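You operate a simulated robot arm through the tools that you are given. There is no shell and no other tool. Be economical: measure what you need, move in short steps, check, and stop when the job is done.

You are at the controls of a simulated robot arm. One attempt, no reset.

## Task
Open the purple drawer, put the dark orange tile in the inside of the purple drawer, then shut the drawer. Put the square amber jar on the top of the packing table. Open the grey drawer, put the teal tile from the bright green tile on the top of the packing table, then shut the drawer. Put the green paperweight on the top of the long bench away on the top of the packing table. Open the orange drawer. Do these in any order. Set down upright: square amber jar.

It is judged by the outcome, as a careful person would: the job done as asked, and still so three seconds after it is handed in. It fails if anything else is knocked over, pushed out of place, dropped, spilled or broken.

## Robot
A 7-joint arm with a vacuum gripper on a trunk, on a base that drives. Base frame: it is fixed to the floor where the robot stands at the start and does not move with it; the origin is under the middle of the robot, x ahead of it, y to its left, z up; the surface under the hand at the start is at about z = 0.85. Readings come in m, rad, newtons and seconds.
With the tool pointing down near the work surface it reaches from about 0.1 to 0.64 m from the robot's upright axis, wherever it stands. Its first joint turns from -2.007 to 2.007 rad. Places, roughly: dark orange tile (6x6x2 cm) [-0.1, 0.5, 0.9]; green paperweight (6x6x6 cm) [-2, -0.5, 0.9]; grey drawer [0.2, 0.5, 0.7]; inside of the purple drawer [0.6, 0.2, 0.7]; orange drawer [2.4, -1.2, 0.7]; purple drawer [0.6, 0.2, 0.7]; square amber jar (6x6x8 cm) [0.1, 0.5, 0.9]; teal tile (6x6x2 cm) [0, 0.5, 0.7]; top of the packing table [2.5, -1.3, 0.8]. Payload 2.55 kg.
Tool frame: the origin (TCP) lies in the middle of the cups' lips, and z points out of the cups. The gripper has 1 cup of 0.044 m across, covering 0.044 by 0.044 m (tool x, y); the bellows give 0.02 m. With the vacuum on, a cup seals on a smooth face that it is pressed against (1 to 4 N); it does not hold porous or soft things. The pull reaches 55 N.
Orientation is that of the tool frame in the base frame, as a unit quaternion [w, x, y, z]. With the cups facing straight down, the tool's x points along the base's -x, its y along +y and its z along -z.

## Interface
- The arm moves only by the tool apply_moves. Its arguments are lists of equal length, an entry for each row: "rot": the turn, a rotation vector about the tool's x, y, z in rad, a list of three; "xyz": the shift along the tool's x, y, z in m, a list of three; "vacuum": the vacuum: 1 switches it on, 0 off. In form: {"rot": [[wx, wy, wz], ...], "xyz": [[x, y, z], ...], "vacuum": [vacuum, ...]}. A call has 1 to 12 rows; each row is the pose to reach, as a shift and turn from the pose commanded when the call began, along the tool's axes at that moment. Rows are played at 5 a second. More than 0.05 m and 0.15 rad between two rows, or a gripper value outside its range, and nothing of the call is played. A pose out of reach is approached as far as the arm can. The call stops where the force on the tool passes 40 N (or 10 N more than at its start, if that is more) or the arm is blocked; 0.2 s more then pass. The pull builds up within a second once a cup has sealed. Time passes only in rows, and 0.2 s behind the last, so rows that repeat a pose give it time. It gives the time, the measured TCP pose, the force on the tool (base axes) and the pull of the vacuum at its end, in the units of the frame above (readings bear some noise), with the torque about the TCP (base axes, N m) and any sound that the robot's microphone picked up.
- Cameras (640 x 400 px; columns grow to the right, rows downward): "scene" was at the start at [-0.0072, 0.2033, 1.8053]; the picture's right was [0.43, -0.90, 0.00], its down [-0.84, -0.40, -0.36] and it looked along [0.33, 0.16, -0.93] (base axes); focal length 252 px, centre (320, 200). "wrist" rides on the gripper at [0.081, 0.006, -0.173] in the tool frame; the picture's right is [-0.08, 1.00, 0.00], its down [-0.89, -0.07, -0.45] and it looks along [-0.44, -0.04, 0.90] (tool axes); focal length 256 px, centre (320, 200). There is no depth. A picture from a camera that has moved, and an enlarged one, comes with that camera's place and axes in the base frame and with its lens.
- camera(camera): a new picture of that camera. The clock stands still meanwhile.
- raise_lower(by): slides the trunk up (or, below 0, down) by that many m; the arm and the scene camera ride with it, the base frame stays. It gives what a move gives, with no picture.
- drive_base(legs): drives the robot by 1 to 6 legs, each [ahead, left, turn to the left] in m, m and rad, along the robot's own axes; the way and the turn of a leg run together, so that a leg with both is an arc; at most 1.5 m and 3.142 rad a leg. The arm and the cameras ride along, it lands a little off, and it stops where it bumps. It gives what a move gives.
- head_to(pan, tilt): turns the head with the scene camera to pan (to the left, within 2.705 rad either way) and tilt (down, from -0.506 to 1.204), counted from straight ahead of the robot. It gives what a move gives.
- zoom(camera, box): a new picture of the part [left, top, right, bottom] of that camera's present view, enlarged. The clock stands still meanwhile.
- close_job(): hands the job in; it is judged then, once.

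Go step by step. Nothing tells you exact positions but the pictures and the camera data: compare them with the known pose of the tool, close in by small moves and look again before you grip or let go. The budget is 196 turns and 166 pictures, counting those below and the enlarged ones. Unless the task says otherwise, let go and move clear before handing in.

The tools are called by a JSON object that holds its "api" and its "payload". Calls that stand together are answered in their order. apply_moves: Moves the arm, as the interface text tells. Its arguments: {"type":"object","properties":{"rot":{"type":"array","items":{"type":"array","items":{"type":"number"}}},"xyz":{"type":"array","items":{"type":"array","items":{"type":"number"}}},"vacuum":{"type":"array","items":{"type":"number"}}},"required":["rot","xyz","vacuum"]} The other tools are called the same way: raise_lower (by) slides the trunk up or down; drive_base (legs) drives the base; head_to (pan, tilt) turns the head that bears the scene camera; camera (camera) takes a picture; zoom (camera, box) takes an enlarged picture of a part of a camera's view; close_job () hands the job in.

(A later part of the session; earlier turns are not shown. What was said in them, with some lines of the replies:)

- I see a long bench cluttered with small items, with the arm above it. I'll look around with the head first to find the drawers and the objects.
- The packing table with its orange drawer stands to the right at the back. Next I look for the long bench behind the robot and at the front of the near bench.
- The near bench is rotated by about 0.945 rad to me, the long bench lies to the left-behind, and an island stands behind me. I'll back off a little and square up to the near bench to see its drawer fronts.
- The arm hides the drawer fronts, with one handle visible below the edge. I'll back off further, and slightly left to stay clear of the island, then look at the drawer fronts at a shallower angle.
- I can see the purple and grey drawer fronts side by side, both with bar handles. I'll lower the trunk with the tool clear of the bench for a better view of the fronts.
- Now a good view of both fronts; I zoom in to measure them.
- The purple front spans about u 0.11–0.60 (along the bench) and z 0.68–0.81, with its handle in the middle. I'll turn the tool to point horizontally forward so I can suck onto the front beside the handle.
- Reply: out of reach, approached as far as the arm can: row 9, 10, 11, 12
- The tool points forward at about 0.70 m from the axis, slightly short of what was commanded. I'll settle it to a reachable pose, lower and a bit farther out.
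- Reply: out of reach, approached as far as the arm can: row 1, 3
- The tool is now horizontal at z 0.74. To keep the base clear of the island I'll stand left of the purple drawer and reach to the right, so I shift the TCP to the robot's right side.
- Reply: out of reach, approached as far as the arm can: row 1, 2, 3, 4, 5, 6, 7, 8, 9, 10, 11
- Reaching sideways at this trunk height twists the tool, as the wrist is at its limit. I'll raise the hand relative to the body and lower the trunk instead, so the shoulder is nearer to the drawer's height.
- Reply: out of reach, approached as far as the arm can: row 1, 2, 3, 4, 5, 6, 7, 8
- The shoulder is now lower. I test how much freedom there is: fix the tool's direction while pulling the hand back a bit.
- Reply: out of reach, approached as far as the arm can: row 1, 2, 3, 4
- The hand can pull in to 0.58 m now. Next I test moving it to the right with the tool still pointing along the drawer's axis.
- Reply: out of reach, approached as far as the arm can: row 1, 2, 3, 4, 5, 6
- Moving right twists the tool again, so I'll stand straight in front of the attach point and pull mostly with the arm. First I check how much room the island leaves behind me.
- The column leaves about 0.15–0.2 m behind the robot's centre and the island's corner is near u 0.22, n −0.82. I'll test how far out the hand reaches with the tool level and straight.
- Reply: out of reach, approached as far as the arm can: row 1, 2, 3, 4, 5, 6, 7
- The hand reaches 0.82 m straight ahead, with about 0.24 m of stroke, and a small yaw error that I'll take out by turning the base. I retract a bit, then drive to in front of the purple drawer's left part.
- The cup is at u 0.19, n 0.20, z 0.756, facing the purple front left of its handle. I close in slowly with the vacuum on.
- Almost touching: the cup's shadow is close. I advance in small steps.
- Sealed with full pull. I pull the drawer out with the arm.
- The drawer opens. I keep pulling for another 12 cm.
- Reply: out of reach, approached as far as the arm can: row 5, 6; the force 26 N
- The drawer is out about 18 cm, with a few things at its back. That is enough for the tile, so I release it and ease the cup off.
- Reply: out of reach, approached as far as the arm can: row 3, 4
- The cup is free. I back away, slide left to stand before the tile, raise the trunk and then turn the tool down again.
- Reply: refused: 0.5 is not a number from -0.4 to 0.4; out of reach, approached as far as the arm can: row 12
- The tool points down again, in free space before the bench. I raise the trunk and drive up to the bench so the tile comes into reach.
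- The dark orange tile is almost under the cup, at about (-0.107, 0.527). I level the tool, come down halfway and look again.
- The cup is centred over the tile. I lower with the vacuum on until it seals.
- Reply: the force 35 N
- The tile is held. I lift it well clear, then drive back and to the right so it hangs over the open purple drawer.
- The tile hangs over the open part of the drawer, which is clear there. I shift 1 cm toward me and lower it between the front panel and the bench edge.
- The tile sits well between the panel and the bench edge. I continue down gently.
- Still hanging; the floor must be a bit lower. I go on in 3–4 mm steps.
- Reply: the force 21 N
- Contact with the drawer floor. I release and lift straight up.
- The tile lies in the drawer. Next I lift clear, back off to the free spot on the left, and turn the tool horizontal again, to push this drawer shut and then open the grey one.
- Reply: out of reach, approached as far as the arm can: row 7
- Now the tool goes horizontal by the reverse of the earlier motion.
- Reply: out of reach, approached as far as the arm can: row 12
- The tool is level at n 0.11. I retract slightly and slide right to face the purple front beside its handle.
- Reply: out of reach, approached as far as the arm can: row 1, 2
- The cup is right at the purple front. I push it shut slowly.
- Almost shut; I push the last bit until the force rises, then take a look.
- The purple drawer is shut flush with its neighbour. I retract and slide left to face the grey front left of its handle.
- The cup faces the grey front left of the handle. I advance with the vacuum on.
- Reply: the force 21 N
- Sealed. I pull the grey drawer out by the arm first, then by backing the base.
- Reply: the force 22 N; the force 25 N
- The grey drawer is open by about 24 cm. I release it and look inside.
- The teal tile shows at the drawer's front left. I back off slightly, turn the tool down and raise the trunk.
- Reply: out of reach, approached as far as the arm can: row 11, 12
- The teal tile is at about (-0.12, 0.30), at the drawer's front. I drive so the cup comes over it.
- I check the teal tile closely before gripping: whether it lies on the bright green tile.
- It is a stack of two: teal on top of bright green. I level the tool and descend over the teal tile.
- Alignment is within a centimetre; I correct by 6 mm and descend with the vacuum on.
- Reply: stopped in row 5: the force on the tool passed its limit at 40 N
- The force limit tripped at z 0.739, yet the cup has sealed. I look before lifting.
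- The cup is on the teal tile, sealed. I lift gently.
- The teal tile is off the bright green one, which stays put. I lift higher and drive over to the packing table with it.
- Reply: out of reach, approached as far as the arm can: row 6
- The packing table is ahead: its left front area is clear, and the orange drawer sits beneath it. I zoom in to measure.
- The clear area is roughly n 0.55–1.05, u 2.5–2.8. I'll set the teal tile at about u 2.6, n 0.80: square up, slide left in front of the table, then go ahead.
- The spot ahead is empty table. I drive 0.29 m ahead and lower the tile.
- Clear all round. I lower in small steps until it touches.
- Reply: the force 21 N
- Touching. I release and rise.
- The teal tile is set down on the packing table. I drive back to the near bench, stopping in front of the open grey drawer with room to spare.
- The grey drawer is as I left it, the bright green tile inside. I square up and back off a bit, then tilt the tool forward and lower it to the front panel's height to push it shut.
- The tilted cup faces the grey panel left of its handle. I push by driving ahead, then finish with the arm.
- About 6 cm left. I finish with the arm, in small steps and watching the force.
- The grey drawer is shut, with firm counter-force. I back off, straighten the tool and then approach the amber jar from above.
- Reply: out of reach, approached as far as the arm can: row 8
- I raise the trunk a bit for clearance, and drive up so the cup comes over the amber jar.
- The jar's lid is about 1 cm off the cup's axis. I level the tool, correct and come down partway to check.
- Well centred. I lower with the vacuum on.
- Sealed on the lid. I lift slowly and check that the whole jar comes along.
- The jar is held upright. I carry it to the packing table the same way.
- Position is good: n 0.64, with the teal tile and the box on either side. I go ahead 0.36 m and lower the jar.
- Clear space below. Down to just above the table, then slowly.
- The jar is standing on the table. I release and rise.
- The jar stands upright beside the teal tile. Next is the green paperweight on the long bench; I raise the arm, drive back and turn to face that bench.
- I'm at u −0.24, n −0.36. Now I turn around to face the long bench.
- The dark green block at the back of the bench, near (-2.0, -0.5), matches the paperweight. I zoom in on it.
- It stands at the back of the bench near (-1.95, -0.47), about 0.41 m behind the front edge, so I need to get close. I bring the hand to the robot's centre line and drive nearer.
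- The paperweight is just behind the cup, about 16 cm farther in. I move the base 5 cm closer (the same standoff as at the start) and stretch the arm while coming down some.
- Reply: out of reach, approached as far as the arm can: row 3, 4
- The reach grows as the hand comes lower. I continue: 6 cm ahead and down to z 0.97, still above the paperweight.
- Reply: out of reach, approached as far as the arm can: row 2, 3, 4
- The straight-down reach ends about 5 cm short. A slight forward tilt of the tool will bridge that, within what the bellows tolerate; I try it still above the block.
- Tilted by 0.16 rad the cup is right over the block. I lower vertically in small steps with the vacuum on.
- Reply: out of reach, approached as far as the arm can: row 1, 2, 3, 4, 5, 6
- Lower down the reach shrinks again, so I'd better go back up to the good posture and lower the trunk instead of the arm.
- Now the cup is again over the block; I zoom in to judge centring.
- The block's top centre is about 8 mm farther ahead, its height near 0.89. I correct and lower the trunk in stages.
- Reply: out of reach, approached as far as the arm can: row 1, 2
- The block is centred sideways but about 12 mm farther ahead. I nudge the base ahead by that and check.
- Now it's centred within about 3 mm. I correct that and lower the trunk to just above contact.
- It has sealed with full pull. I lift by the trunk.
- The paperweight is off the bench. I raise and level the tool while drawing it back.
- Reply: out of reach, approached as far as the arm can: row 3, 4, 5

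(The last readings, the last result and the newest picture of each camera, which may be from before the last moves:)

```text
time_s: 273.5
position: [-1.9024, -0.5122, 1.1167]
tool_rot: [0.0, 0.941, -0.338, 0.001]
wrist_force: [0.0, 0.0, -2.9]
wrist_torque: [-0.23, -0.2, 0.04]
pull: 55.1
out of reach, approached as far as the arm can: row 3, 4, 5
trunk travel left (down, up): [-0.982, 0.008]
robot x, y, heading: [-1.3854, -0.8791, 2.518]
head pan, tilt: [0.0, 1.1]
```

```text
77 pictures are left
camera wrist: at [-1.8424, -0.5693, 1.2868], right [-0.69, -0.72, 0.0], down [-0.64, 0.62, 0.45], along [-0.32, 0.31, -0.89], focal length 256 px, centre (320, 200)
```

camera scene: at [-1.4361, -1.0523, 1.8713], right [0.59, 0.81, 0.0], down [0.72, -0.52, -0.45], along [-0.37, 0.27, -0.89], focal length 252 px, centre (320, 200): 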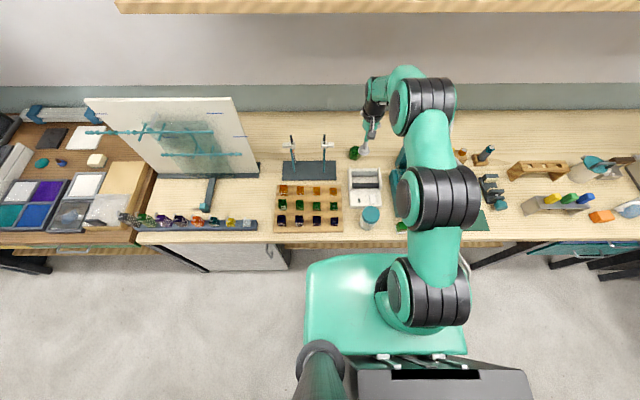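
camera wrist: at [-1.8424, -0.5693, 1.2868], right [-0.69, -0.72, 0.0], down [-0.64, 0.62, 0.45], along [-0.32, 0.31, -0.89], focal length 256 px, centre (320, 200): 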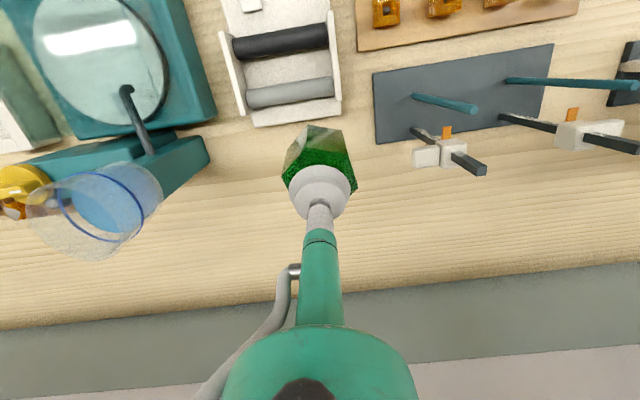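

The block hangs from the cup, z 1.12. I drive back out of the long bench, turn around and head for the packing table.

{"api": "drive_base", "payload": {"legs": [[-0.36, 0, 0], [0, -1.15, 0], [0, 0, -3.14]]}}

{"api": "camera", "payload": {"camera": "wrist"}}

```text
time_s: 288.5
position: [0.0823, -0.5486, 1.1172]
tool_rot: [0.001, 0.343, 0.939, -0.001]
wrist_force: [-0.4, -0.7, -2.0]
wrist_torque: [0.17, 0.12, 0.0]
pull: 54.6
trunk travel left (down, up): [-0.982, 0.008]
robot x, y, heading: [-0.4363, -0.1742, -0.637]
head pan, tilt: [0.0, 1.1]
```

```text
76 pictures are left
camera wrist: at [0.0245, -0.4913, 1.2871], right [0.7, 0.71, 0.0], down [0.64, -0.63, 0.45], along [0.32, -0.32, -0.89], focal length 256 px, centre (320, 200)
```

wrist: 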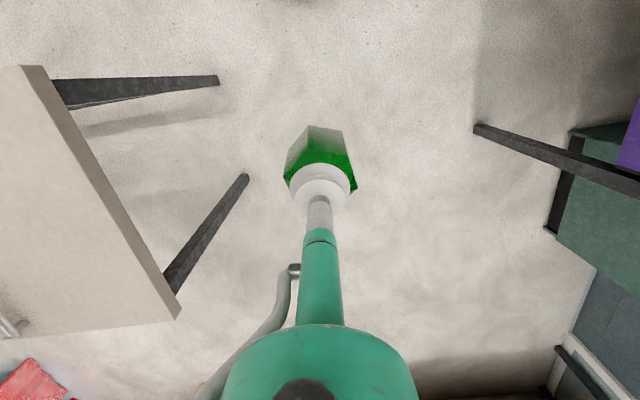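

Clear path. I drive ahead, then left in front of the packing table.

{"api": "drive_base", "payload": {"legs": [[1.5, 0, 0.01], [0.48, 0, 0], [0, 1.16, 0]]}}

{"api": "camera", "payload": {"camera": "wrist"}}

{"api": "camera", "payload": {"camera": "scene"}}

```text
time_s: 303.7
position: [2.3453, -0.8162, 1.1167]
tool_rot: [0.0, 0.351, 0.936, -0.001]
wrist_force: [-0.7, 0.2, -2.4]
wrist_torque: [0.17, 0.09, 0.03]
pull: 54.6
trunk travel left (down, up): [-0.982, 0.008]
robot x, y, heading: [1.8362, -0.4368, -0.656]
head pan, tilt: [0.0, 1.1]
```

```text
75 pictures are left
camera wrist: at [2.2891, -0.7585, 1.287], right [0.71, 0.7, 0.0], down [0.63, -0.64, 0.45], along [0.31, -0.32, -0.89], focal length 256 px, centre (320, 200)
```

wrist: 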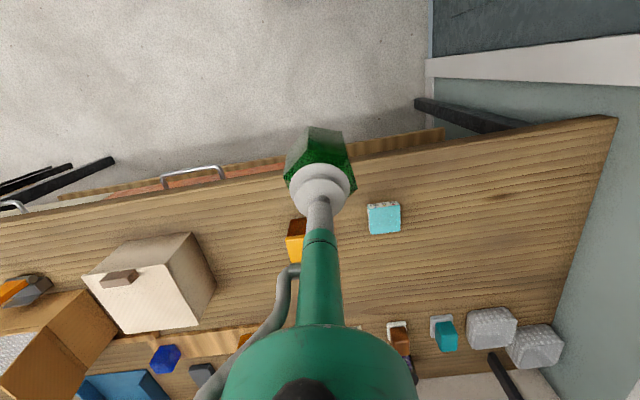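

```text
74 pictures are left
camera scene: at [1.9494, -0.2958, 1.8683], right [-0.61, -0.79, 0.0], down [-0.71, 0.54, -0.45], along [0.36, -0.28, -0.89], focal length 252 px, centre (320, 200)
```

scene: 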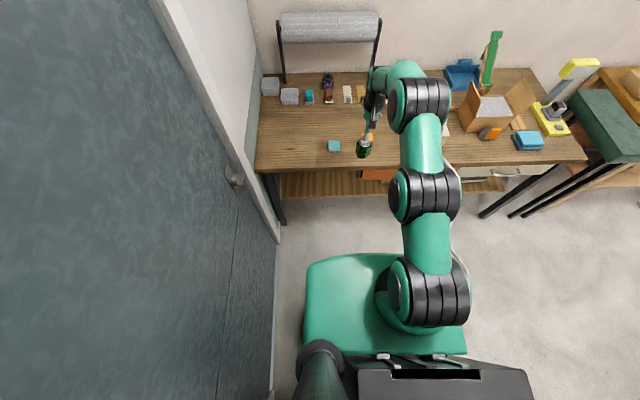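

I shift the hand to the left of the robot and move in, aiming for the clear spot left of the teal tile (n ≈ 0.90).

{"api": "apply_moves", "payload": {"rot": [[0, 0, 0], [0, 0, 0], [0, 0, 0]], "xyz": [[0.007, 0.04, 0], [0.014, 0.08, 0], [0.02, 0.12, 0]], "vacuum": [1, 1, 1]}}

{"api": "drive_base", "payload": {"legs": [[0.19, 0.075, 0]]}}

{"api": "camera", "payload": {"camera": "wrist"}}

```text
time_s: 304.5
position: [2.4098, -0.7113, 1.1158]
tool_rot: [0.001, 0.351, 0.936, -0.001]
wrist_force: [-0.1, 0.4, -2.9]
wrist_torque: [0.12, 0.11, -0.03]
pull: 55.4
trunk travel left (down, up): [-0.982, 0.008]
robot x, y, heading: [1.8346, -0.4332, -0.654]
head pan, tilt: [0.0, 1.1]
```

```text
time_s: 306.1
position: [2.6075, -0.7668, 1.1166]
tool_rot: [0.0, 0.35, 0.937, -0.001]
wrist_force: [0.0, -0.2, -3.3]
wrist_torque: [0.13, 0.11, -0.02]
pull: 55.1
trunk travel left (down, up): [-0.982, 0.008]
robot x, y, heading: [2.0346, -0.4923, -0.649]
head pan, tilt: [0.0, 1.1]
```

```text
73 pictures are left
camera wrist: at [2.5523, -0.7091, 1.2864], right [0.71, 0.7, 0.0], down [0.63, -0.64, 0.45], along [0.31, -0.32, -0.89], focal length 256 px, centre (320, 200)
```

wrist: 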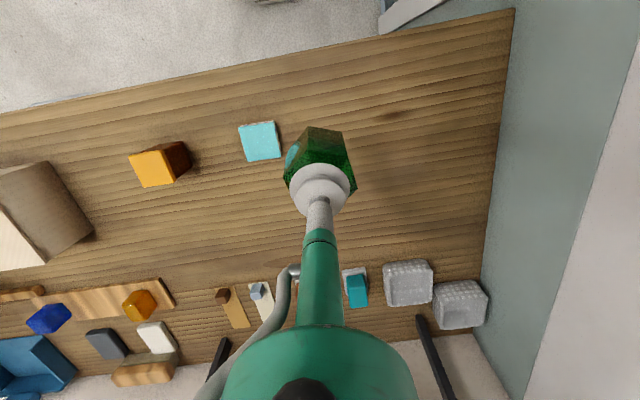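

The spot under the block is clear. I lower it to just above the table, then look from the wrist.

{"api": "apply_moves", "payload": {"rot": [[0, 0, 0], [0, 0, 0], [0, 0, 0], [0, 0, 0], [0, 0, 0]], "xyz": [[0, 0, 0.045], [0, 0, 0.09], [0, 0, 0.13], [0, 0, 0.16], [0, 0, 0.18]], "vacuum": [1, 1, 1, 1, 1]}}

{"api": "camera", "payload": {"camera": "wrist"}}

{"api": "zoom", "payload": {"camera": "scene", "box": [260, 70, 440, 190]}}

```text
time_s: 307.3
position: [2.6092, -0.7668, 0.9354]
tool_rot: [0.001, 0.349, 0.937, -0.001]
wrist_force: [0.4, 0.3, -2.3]
wrist_torque: [0.15, 0.09, 0.0]
pull: 55.1
trunk travel left (down, up): [-0.982, 0.008]
robot x, y, heading: [2.0383, -0.4918, -0.651]
head pan, tilt: [0.0, 1.1]
```

```text
72 pictures are left
camera wrist: at [2.5539, -0.7095, 1.1066], right [0.71, 0.7, 0.0], down [0.63, -0.64, 0.45], along [0.31, -0.32, -0.89], focal length 256 px, centre (320, 200)
```

wrist: 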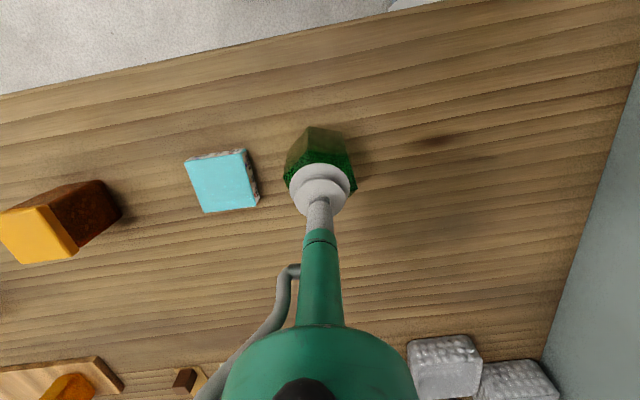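

```text
3.33 times, centred on (350, 130) of scene
camera zoom: at [2.1473, -0.3516, 1.8683], right [-0.61, -0.8, 0.0], down [-0.71, 0.54, -0.45], along [0.36, -0.27, -0.89], focal length 838 px, centre (220, 433)
```

zoom: 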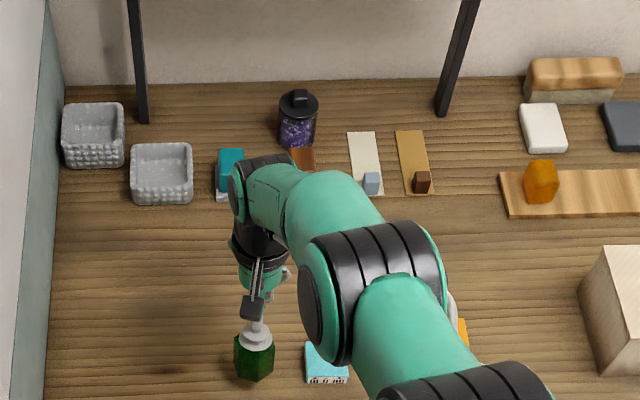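

Good clearance from the teal tile. I lower in small steps.

{"api": "apply_moves", "payload": {"rot": [[0, 0, 0], [0, 0, 0], [0, 0, 0], [0, 0, 0], [0, 0, 0]], "xyz": [[0, 0, 0.006], [0, 0, 0.011], [0, 0, 0.015], [0, 0, 0.019], [0, 0, 0.022]], "vacuum": [1, 1, 1, 1, 1]}}

```text
time_s: 308.5
position: [2.6079, -0.7663, 0.9145]
tool_rot: [0.001, 0.349, 0.937, -0.002]
wrist_force: [1.1, 0.1, -2.4]
wrist_torque: [0.17, 0.13, 0.0]
pull: 54.9
trunk travel left (down, up): [-0.982, 0.008]
robot x, y, heading: [2.0378, -0.4926, -0.65]
head pan, tilt: [0.0, 1.1]
```

{"api": "apply_moves", "payload": {"rot": [[0, 0, 0], [0, 0, 0], [0, 0, 0], [0, 0, 0]], "xyz": [[0, 0, 0.003], [0, 0, 0.006], [0, 0, 0.009], [0, 0, 0.011]], "vacuum": [1, 1, 1, 1]}}

```text
time_s: 309.5
position: [2.6082, -0.7659, 0.9092]
tool_rot: [0.005, 0.349, 0.937, -0.001]
wrist_force: [-5.8, 5.9, 27.8]
wrist_torque: [0.31, 0.12, 0.0]
pull: 54.8
trunk travel left (down, up): [-0.982, 0.008]
robot x, y, heading: [2.0325, -0.4942, -0.653]
head pan, tilt: [0.0, 1.1]
```

The block stands on the table under some pressure. I ease off a little, release and rise.

{"api": "apply_moves", "payload": {"rot": [[0, 0, 0], [0, 0, 0], [0, 0, 0], [0, 0, 0], [0, 0, 0], [0, 0, 0], [0, 0, 0], [0, 0, 0]], "xyz": [[0, 0, -0.004], [0, 0, -0.004], [0, 0, -0.004], [0, 0, -0.006], [0, 0, -0.02], [0, 0, -0.06], [0, 0, -0.1], [0, 0, -0.14]], "vacuum": [1, 0, 0, 0, 0, 0, 0, 0]}}

{"api": "camera", "payload": {"camera": "wrist"}}

```text
time_s: 311.3
position: [2.6046, -0.767, 1.0388]
tool_rot: [0.001, 0.349, 0.937, -0.001]
wrist_force: [0.2, 0.0, 0.4]
wrist_torque: [-0.03, 0.0, 0.02]
pull: 0.0
trunk travel left (down, up): [-0.982, 0.008]
robot x, y, heading: [2.035, -0.4877, -0.647]
head pan, tilt: [0.0, 1.1]
```

```text
70 pictures are left
camera wrist: at [2.5504, -0.7103, 1.2111], right [0.71, 0.7, 0.0], down [0.63, -0.64, 0.45], along [0.31, -0.32, -0.89], focal length 256 px, centre (320, 200)
```

wrist: 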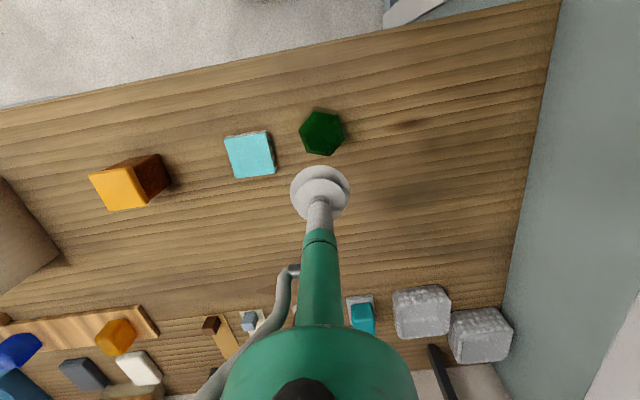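

All three things are on the packing table. Last is the orange drawer: I move right and back off, lower the trunk and turn the tool horizontal.

{"api": "drive_base", "payload": {"legs": [[0, -0.3, 0], [-0.5, 0, 0.07]]}}

{"api": "raise_lower", "payload": {"by": -0.4}}

{"api": "raise_lower", "payload": {"by": -0.257}}

{"api": "apply_moves", "payload": {"rot": [[0, 0, 0], [0, 0, 0], [0, 0, 0], [0, 0, 0], [0, 0, 0]], "xyz": [[0.015, 0.01, -0.04], [0.03, 0.02, -0.08], [0.045, 0.03, -0.12], [0.06, 0.04, -0.16], [0.07, 0.05, -0.19]], "vacuum": [0, 0, 0, 0, 0]}}

{"api": "apply_moves", "payload": {"rot": [[0, -0.14, 0], [0, -0.28, 0], [0, -0.42, 0], [0, -0.56, 0], [0, -0.7, 0], [0, -0.84, 0], [0, -0.98, 0], [0, -1.12, 0], [0, -1.26, 0], [0, -1.4, 0], [0, -1.53, 0], [0, -1.57, 0]], "xyz": [[-0.011, -0.01, -0.015], [-0.022, -0.02, -0.03], [-0.033, -0.03, -0.045], [-0.044, -0.04, -0.06], [-0.055, -0.05, -0.075], [-0.066, -0.06, -0.09], [-0.077, -0.07, -0.105], [-0.088, -0.08, -0.12], [-0.099, -0.09, -0.135], [-0.11, -0.1, -0.15], [-0.12, -0.11, -0.165], [-0.12, -0.11, -0.17]], "vacuum": [0, 0, 0, 0, 0, 0, 0, 0, 0, 0, 0, 0]}}

{"api": "head_to", "payload": {"pan": 0, "tilt": 0.6}}

{"api": "camera", "payload": {"camera": "scene"}}

{"api": "camera", "payload": {"camera": "wrist"}}

```text
time_s: 316.0
position: [2.028, -0.6742, 1.0394]
tool_rot: [0.0, 0.314, 0.949, -0.001]
wrist_force: [0.3, -0.1, 0.3]
wrist_torque: [-0.03, 0.02, 0.01]
pull: 0.0
trunk travel left (down, up): [-0.982, 0.008]
robot x, y, heading: [1.436, -0.4453, -0.574]
head pan, tilt: [0.0, 1.1]
```

```text
time_s: 319.8
position: [2.029, -0.6742, 0.6389]
tool_rot: [0.001, 0.313, 0.95, 0.0]
wrist_force: [0.4, -0.1, 0.0]
wrist_torque: [0.0, 0.0, 0.01]
pull: 0.1
trunk travel left (down, up): [-0.582, 0.408]
robot x, y, heading: [1.4372, -0.4442, -0.573]
head pan, tilt: [0.0, 1.1]
```

```text
time_s: 322.4
position: [2.0278, -0.6739, 0.3838]
tool_rot: [0.0, 0.314, 0.949, -0.001]
wrist_force: [-0.3, 0.0, -0.4]
wrist_torque: [-0.03, 0.02, 0.03]
pull: 0.1
trunk travel left (down, up): [-0.325, 0.665]
robot x, y, heading: [1.4414, -0.4453, -0.573]
head pan, tilt: [0.0, 1.1]
```

```text
time_s: 323.6
position: [1.9899, -0.5908, 0.5611]
tool_rot: [0.0, 0.315, 0.949, -0.002]
wrist_force: [-0.7, 0.0, 0.0]
wrist_torque: [0.05, 0.05, 0.02]
pull: 0.2
out of reach, approached as far as the arm can: row 5
trunk travel left (down, up): [-0.325, 0.665]
robot x, y, heading: [1.4367, -0.4458, -0.572]
head pan, tilt: [0.0, 1.1]
```

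```text
time_s: 326.2
position: [2.0203, -0.7489, 0.7329]
tool_rot: [0.672, 0.221, 0.671, -0.222]
wrist_force: [-0.9, -0.1, 0.0]
wrist_torque: [0.01, -0.03, -0.01]
pull: 0.0
trunk travel left (down, up): [-0.325, 0.665]
robot x, y, heading: [1.4359, -0.4422, -0.573]
head pan, tilt: [0.0, 1.1]
```

```text
time_s: 327.2
position: [2.0214, -0.7483, 0.7315]
tool_rot: [0.671, 0.221, 0.671, -0.223]
wrist_force: [-0.9, 0.0, 0.2]
wrist_torque: [0.0, -0.02, 0.0]
pull: 0.1
trunk travel left (down, up): [-0.325, 0.665]
robot x, y, heading: [1.4361, -0.4461, -0.576]
head pan, tilt: [0.0, 0.6]
```

```text
69 pictures are left
camera scene: at [1.5594, -0.308, 1.2498], right [-0.54, -0.84, 0.0], down [-0.48, 0.31, -0.82], along [0.69, -0.45, -0.57], focal length 252 px, centre (320, 200)
```

scene: 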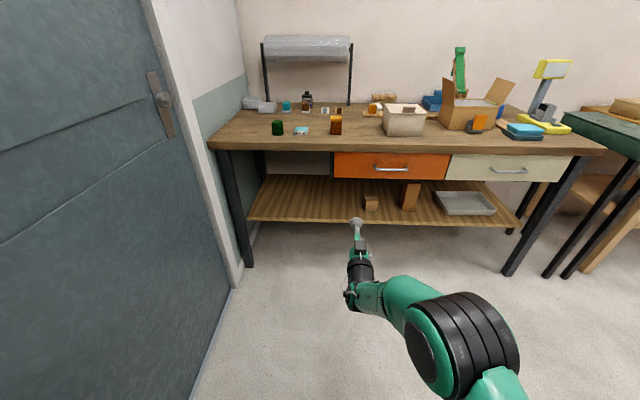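

```text
68 pictures are left
camera wrist: at [1.8871, -0.6412, 0.6498], right [0.59, 0.8, 0.08], down [-0.4, 0.21, 0.89], along [0.7, -0.56, 0.44], focal length 256 px, centre (320, 200)
```

wrist: 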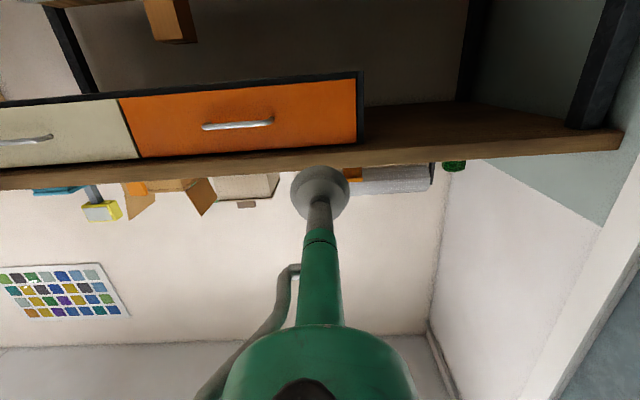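

The cup points at the orange front, left of its handle (n 0.57, z 0.73). I drive up close and look.

{"api": "drive_base", "payload": {"legs": [[0.32, -0.03, 0]]}}

{"api": "camera", "payload": {"camera": "wrist"}}

```text
time_s: 329.2
position: [2.2648, -0.9338, 0.7317]
tool_rot: [0.673, 0.218, 0.672, -0.219]
wrist_force: [0.7, 0.3, 0.1]
wrist_torque: [0.01, 0.01, 0.0]
pull: 0.0
trunk travel left (down, up): [-0.325, 0.665]
robot x, y, heading: [1.6759, -0.6327, -0.566]
head pan, tilt: [0.0, 0.6]
```

```text
67 pictures are left
camera wrist: at [2.1303, -0.8273, 0.6497], right [0.59, 0.81, 0.08], down [-0.4, 0.21, 0.89], along [0.7, -0.55, 0.44], focal length 256 px, centre (320, 200)
```

wrist: 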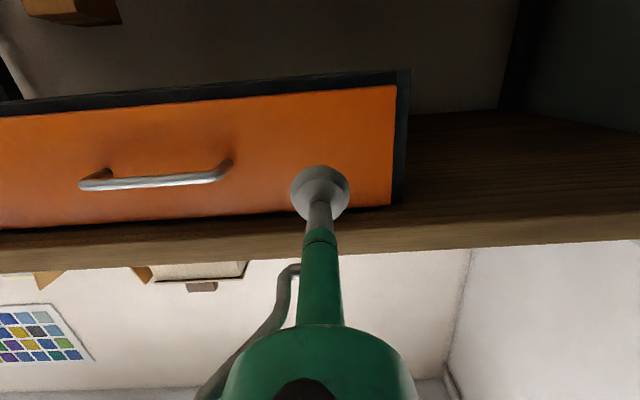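

Well placed. I advance with the vacuum on.

{"api": "apply_moves", "payload": {"rot": [[0, 0, 0], [0, 0, 0], [0, 0, 0], [0, 0, 0], [0, 0, 0], [0, 0, 0], [0, 0, 0], [0, 0, 0], [0, 0, 0]], "xyz": [[0, 0, 0.03], [0, 0, 0.055], [0, 0, 0.065], [0, 0, 0.072], [0, 0, 0.079], [0, 0, 0.086], [0, 0, 0.092], [0, 0, 0.096], [0, 0, 0.096]], "vacuum": [1, 1, 1, 1, 1, 1, 1, 1, 1]}}

```text
time_s: 331.2
position: [2.3432, -0.9903, 0.7337]
tool_rot: [0.673, 0.218, 0.672, -0.219]
wrist_force: [1.7, -0.2, 1.9]
wrist_torque: [0.09, 0.07, 0.5]
pull: 54.6
trunk travel left (down, up): [-0.325, 0.665]
robot x, y, heading: [1.6766, -0.6332, -0.562]
head pan, tilt: [0.0, 0.6]
```

Sealed. I pull the orange drawer open by driving back.

{"api": "drive_base", "payload": {"legs": [[-0.1, 0.006, 0], [-0.12, 0.008, 0]]}}

{"api": "camera", "payload": {"camera": "scene"}}

```text
time_s: 333.2
position: [2.1662, -0.8652, 0.7348]
tool_rot: [0.673, 0.219, 0.672, -0.219]
wrist_force: [-5.2, -5.2, 4.8]
wrist_torque: [0.08, 0.13, 0.44]
pull: 55.3
trunk travel left (down, up): [-0.325, 0.665]
robot x, y, heading: [1.503, -0.5039, -0.564]
head pan, tilt: [0.0, 0.6]
```

```text
66 pictures are left
camera scene: at [1.6239, -0.3707, 1.2501], right [-0.54, -0.84, 0.0], down [-0.48, 0.3, -0.83], along [0.7, -0.44, -0.56], focal length 252 px, centre (320, 200)
```

scene: 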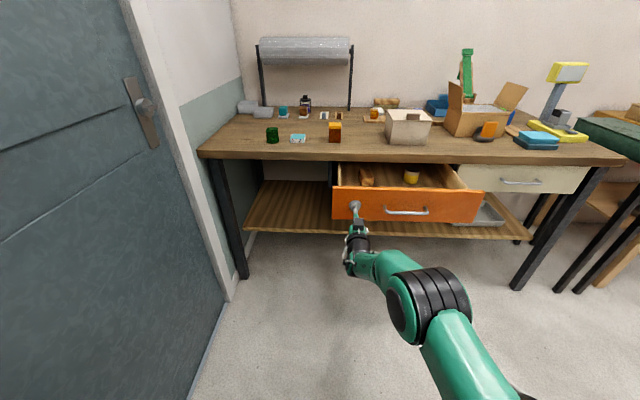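

It's open about 22 cm. I pull another 6 cm to be safe, then release and back away.

{"api": "drive_base", "payload": {"legs": [[-0.06, 0.004, 0]]}}

{"api": "apply_moves", "payload": {"rot": [[0, 0, 0], [0, 0, 0], [0, 0, 0], [0, 0, -0.0]], "xyz": [[0, 0, 0], [0, 0, 0], [0, 0, 0], [0, 0, -0.015]], "vacuum": [0, 0, 0, 0]}}

{"api": "drive_base", "payload": {"legs": [[-0.2, 0, 0]]}}

{"api": "camera", "payload": {"camera": "scene"}}

```text
time_s: 334.2
position: [2.1172, -0.8289, 0.7349]
tool_rot: [0.673, 0.22, 0.671, -0.221]
wrist_force: [-8.5, -9.1, 1.8]
wrist_torque: [-0.24, 0.3, 0.44]
pull: 55.3
trunk travel left (down, up): [-0.325, 0.665]
robot x, y, heading: [1.4579, -0.4705, -0.564]
head pan, tilt: [0.0, 0.6]
```

```text
time_s: 335.2
position: [2.104, -0.8221, 0.7325]
tool_rot: [0.672, 0.219, 0.672, -0.22]
wrist_force: [-0.7, 0.4, -0.4]
wrist_torque: [-0.03, -0.03, -0.03]
pull: 0.0
trunk travel left (down, up): [-0.325, 0.665]
robot x, y, heading: [1.4572, -0.4699, -0.562]
head pan, tilt: [0.0, 0.6]
```

```text
time_s: 336.8
position: [1.9366, -0.712, 0.7325]
tool_rot: [0.673, 0.219, 0.672, -0.22]
wrist_force: [0.3, -0.4, -0.5]
wrist_torque: [0.01, 0.0, 0.01]
pull: 0.0
trunk travel left (down, up): [-0.325, 0.665]
robot x, y, heading: [1.2862, -0.362, -0.564]
head pan, tilt: [0.0, 0.6]
```

```text
65 pictures are left
camera scene: at [1.4061, -0.2269, 1.2499], right [-0.53, -0.85, 0.0], down [-0.48, 0.3, -0.83], along [0.7, -0.44, -0.56], focal length 252 px, centre (320, 200)
```

scene: 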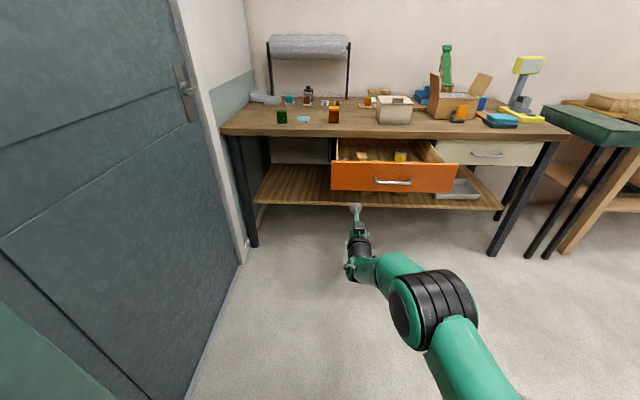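

The orange drawer stands open and the hand is clear. One last look back at the near bench to confirm its drawers remain shut.

{"api": "head_to", "payload": {"pan": -2.7, "tilt": 0.3}}

{"api": "camera", "payload": {"camera": "scene"}}

{"api": "head_to", "payload": {"pan": 2.7, "tilt": 0.3}}

{"api": "camera", "payload": {"camera": "scene"}}

```text
time_s: 339.2
position: [1.9359, -0.7134, 0.7335]
tool_rot: [0.673, 0.219, 0.672, -0.219]
wrist_force: [-0.8, -0.5, -0.4]
wrist_torque: [0.0, 0.01, -0.01]
pull: 0.2
trunk travel left (down, up): [-0.325, 0.665]
robot x, y, heading: [1.2859, -0.3626, -0.564]
head pan, tilt: [-2.7, 0.3]
```

```text
64 pictures are left
camera scene: at [1.2388, -0.1683, 1.2774], right [0.12, 0.99, 0.0], down [0.29, -0.04, -0.96], along [-0.95, 0.12, -0.3], focal length 252 px, centre (320, 200)
```

scene: 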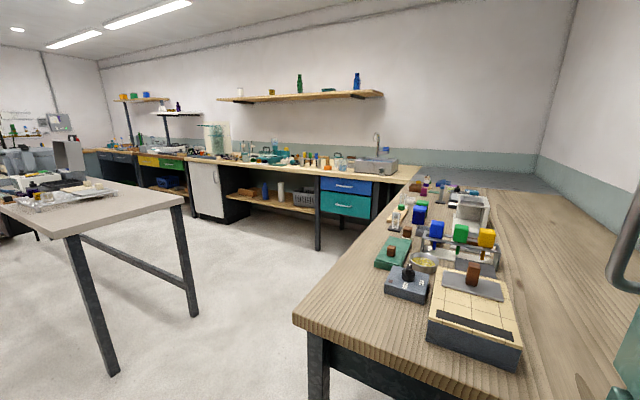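

```text
time_s: 343.4
position: [1.9349, -0.7133, 0.7322]
tool_rot: [0.673, 0.219, 0.672, -0.22]
wrist_force: [0.3, -0.6, 1.2]
wrist_torque: [0.01, 0.01, -0.02]
pull: 0.0
trunk travel left (down, up): [-0.325, 0.665]
robot x, y, heading: [1.2847, -0.362, -0.565]
head pan, tilt: [2.7, 0.3]
```

```text
63 pictures are left
camera scene: at [1.2815, -0.1008, 1.2774], right [0.84, 0.54, 0.0], down [0.16, -0.25, -0.96], along [-0.51, 0.81, -0.3], focal length 252 px, centre (320, 200)
```

scene: 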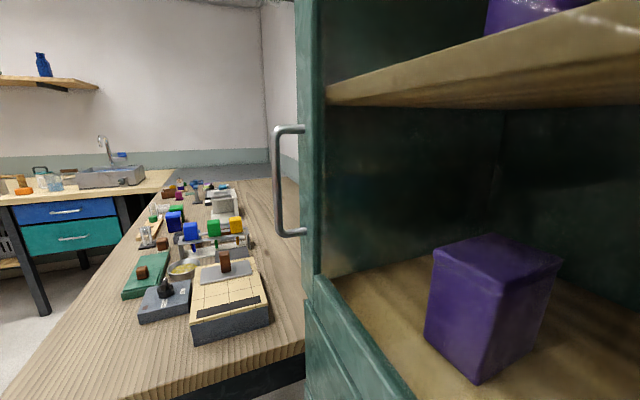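

Nothing sticks out from the near bench and nothing has been knocked over, so everything asked is done and I hand the job in.

{"api": "close_job", "payload": {}}

```text
The job is handed in.
```

The job is handed in, with everything you asked for done:
- **Purple drawer:** the dark orange tile is inside and the drawer is shut.
- **Packing table:** the square amber jar (upright), the teal tile and the green paperweight are on top.
- **Grey drawer:** it is shut.
- **Orange drawer:** it stands open.
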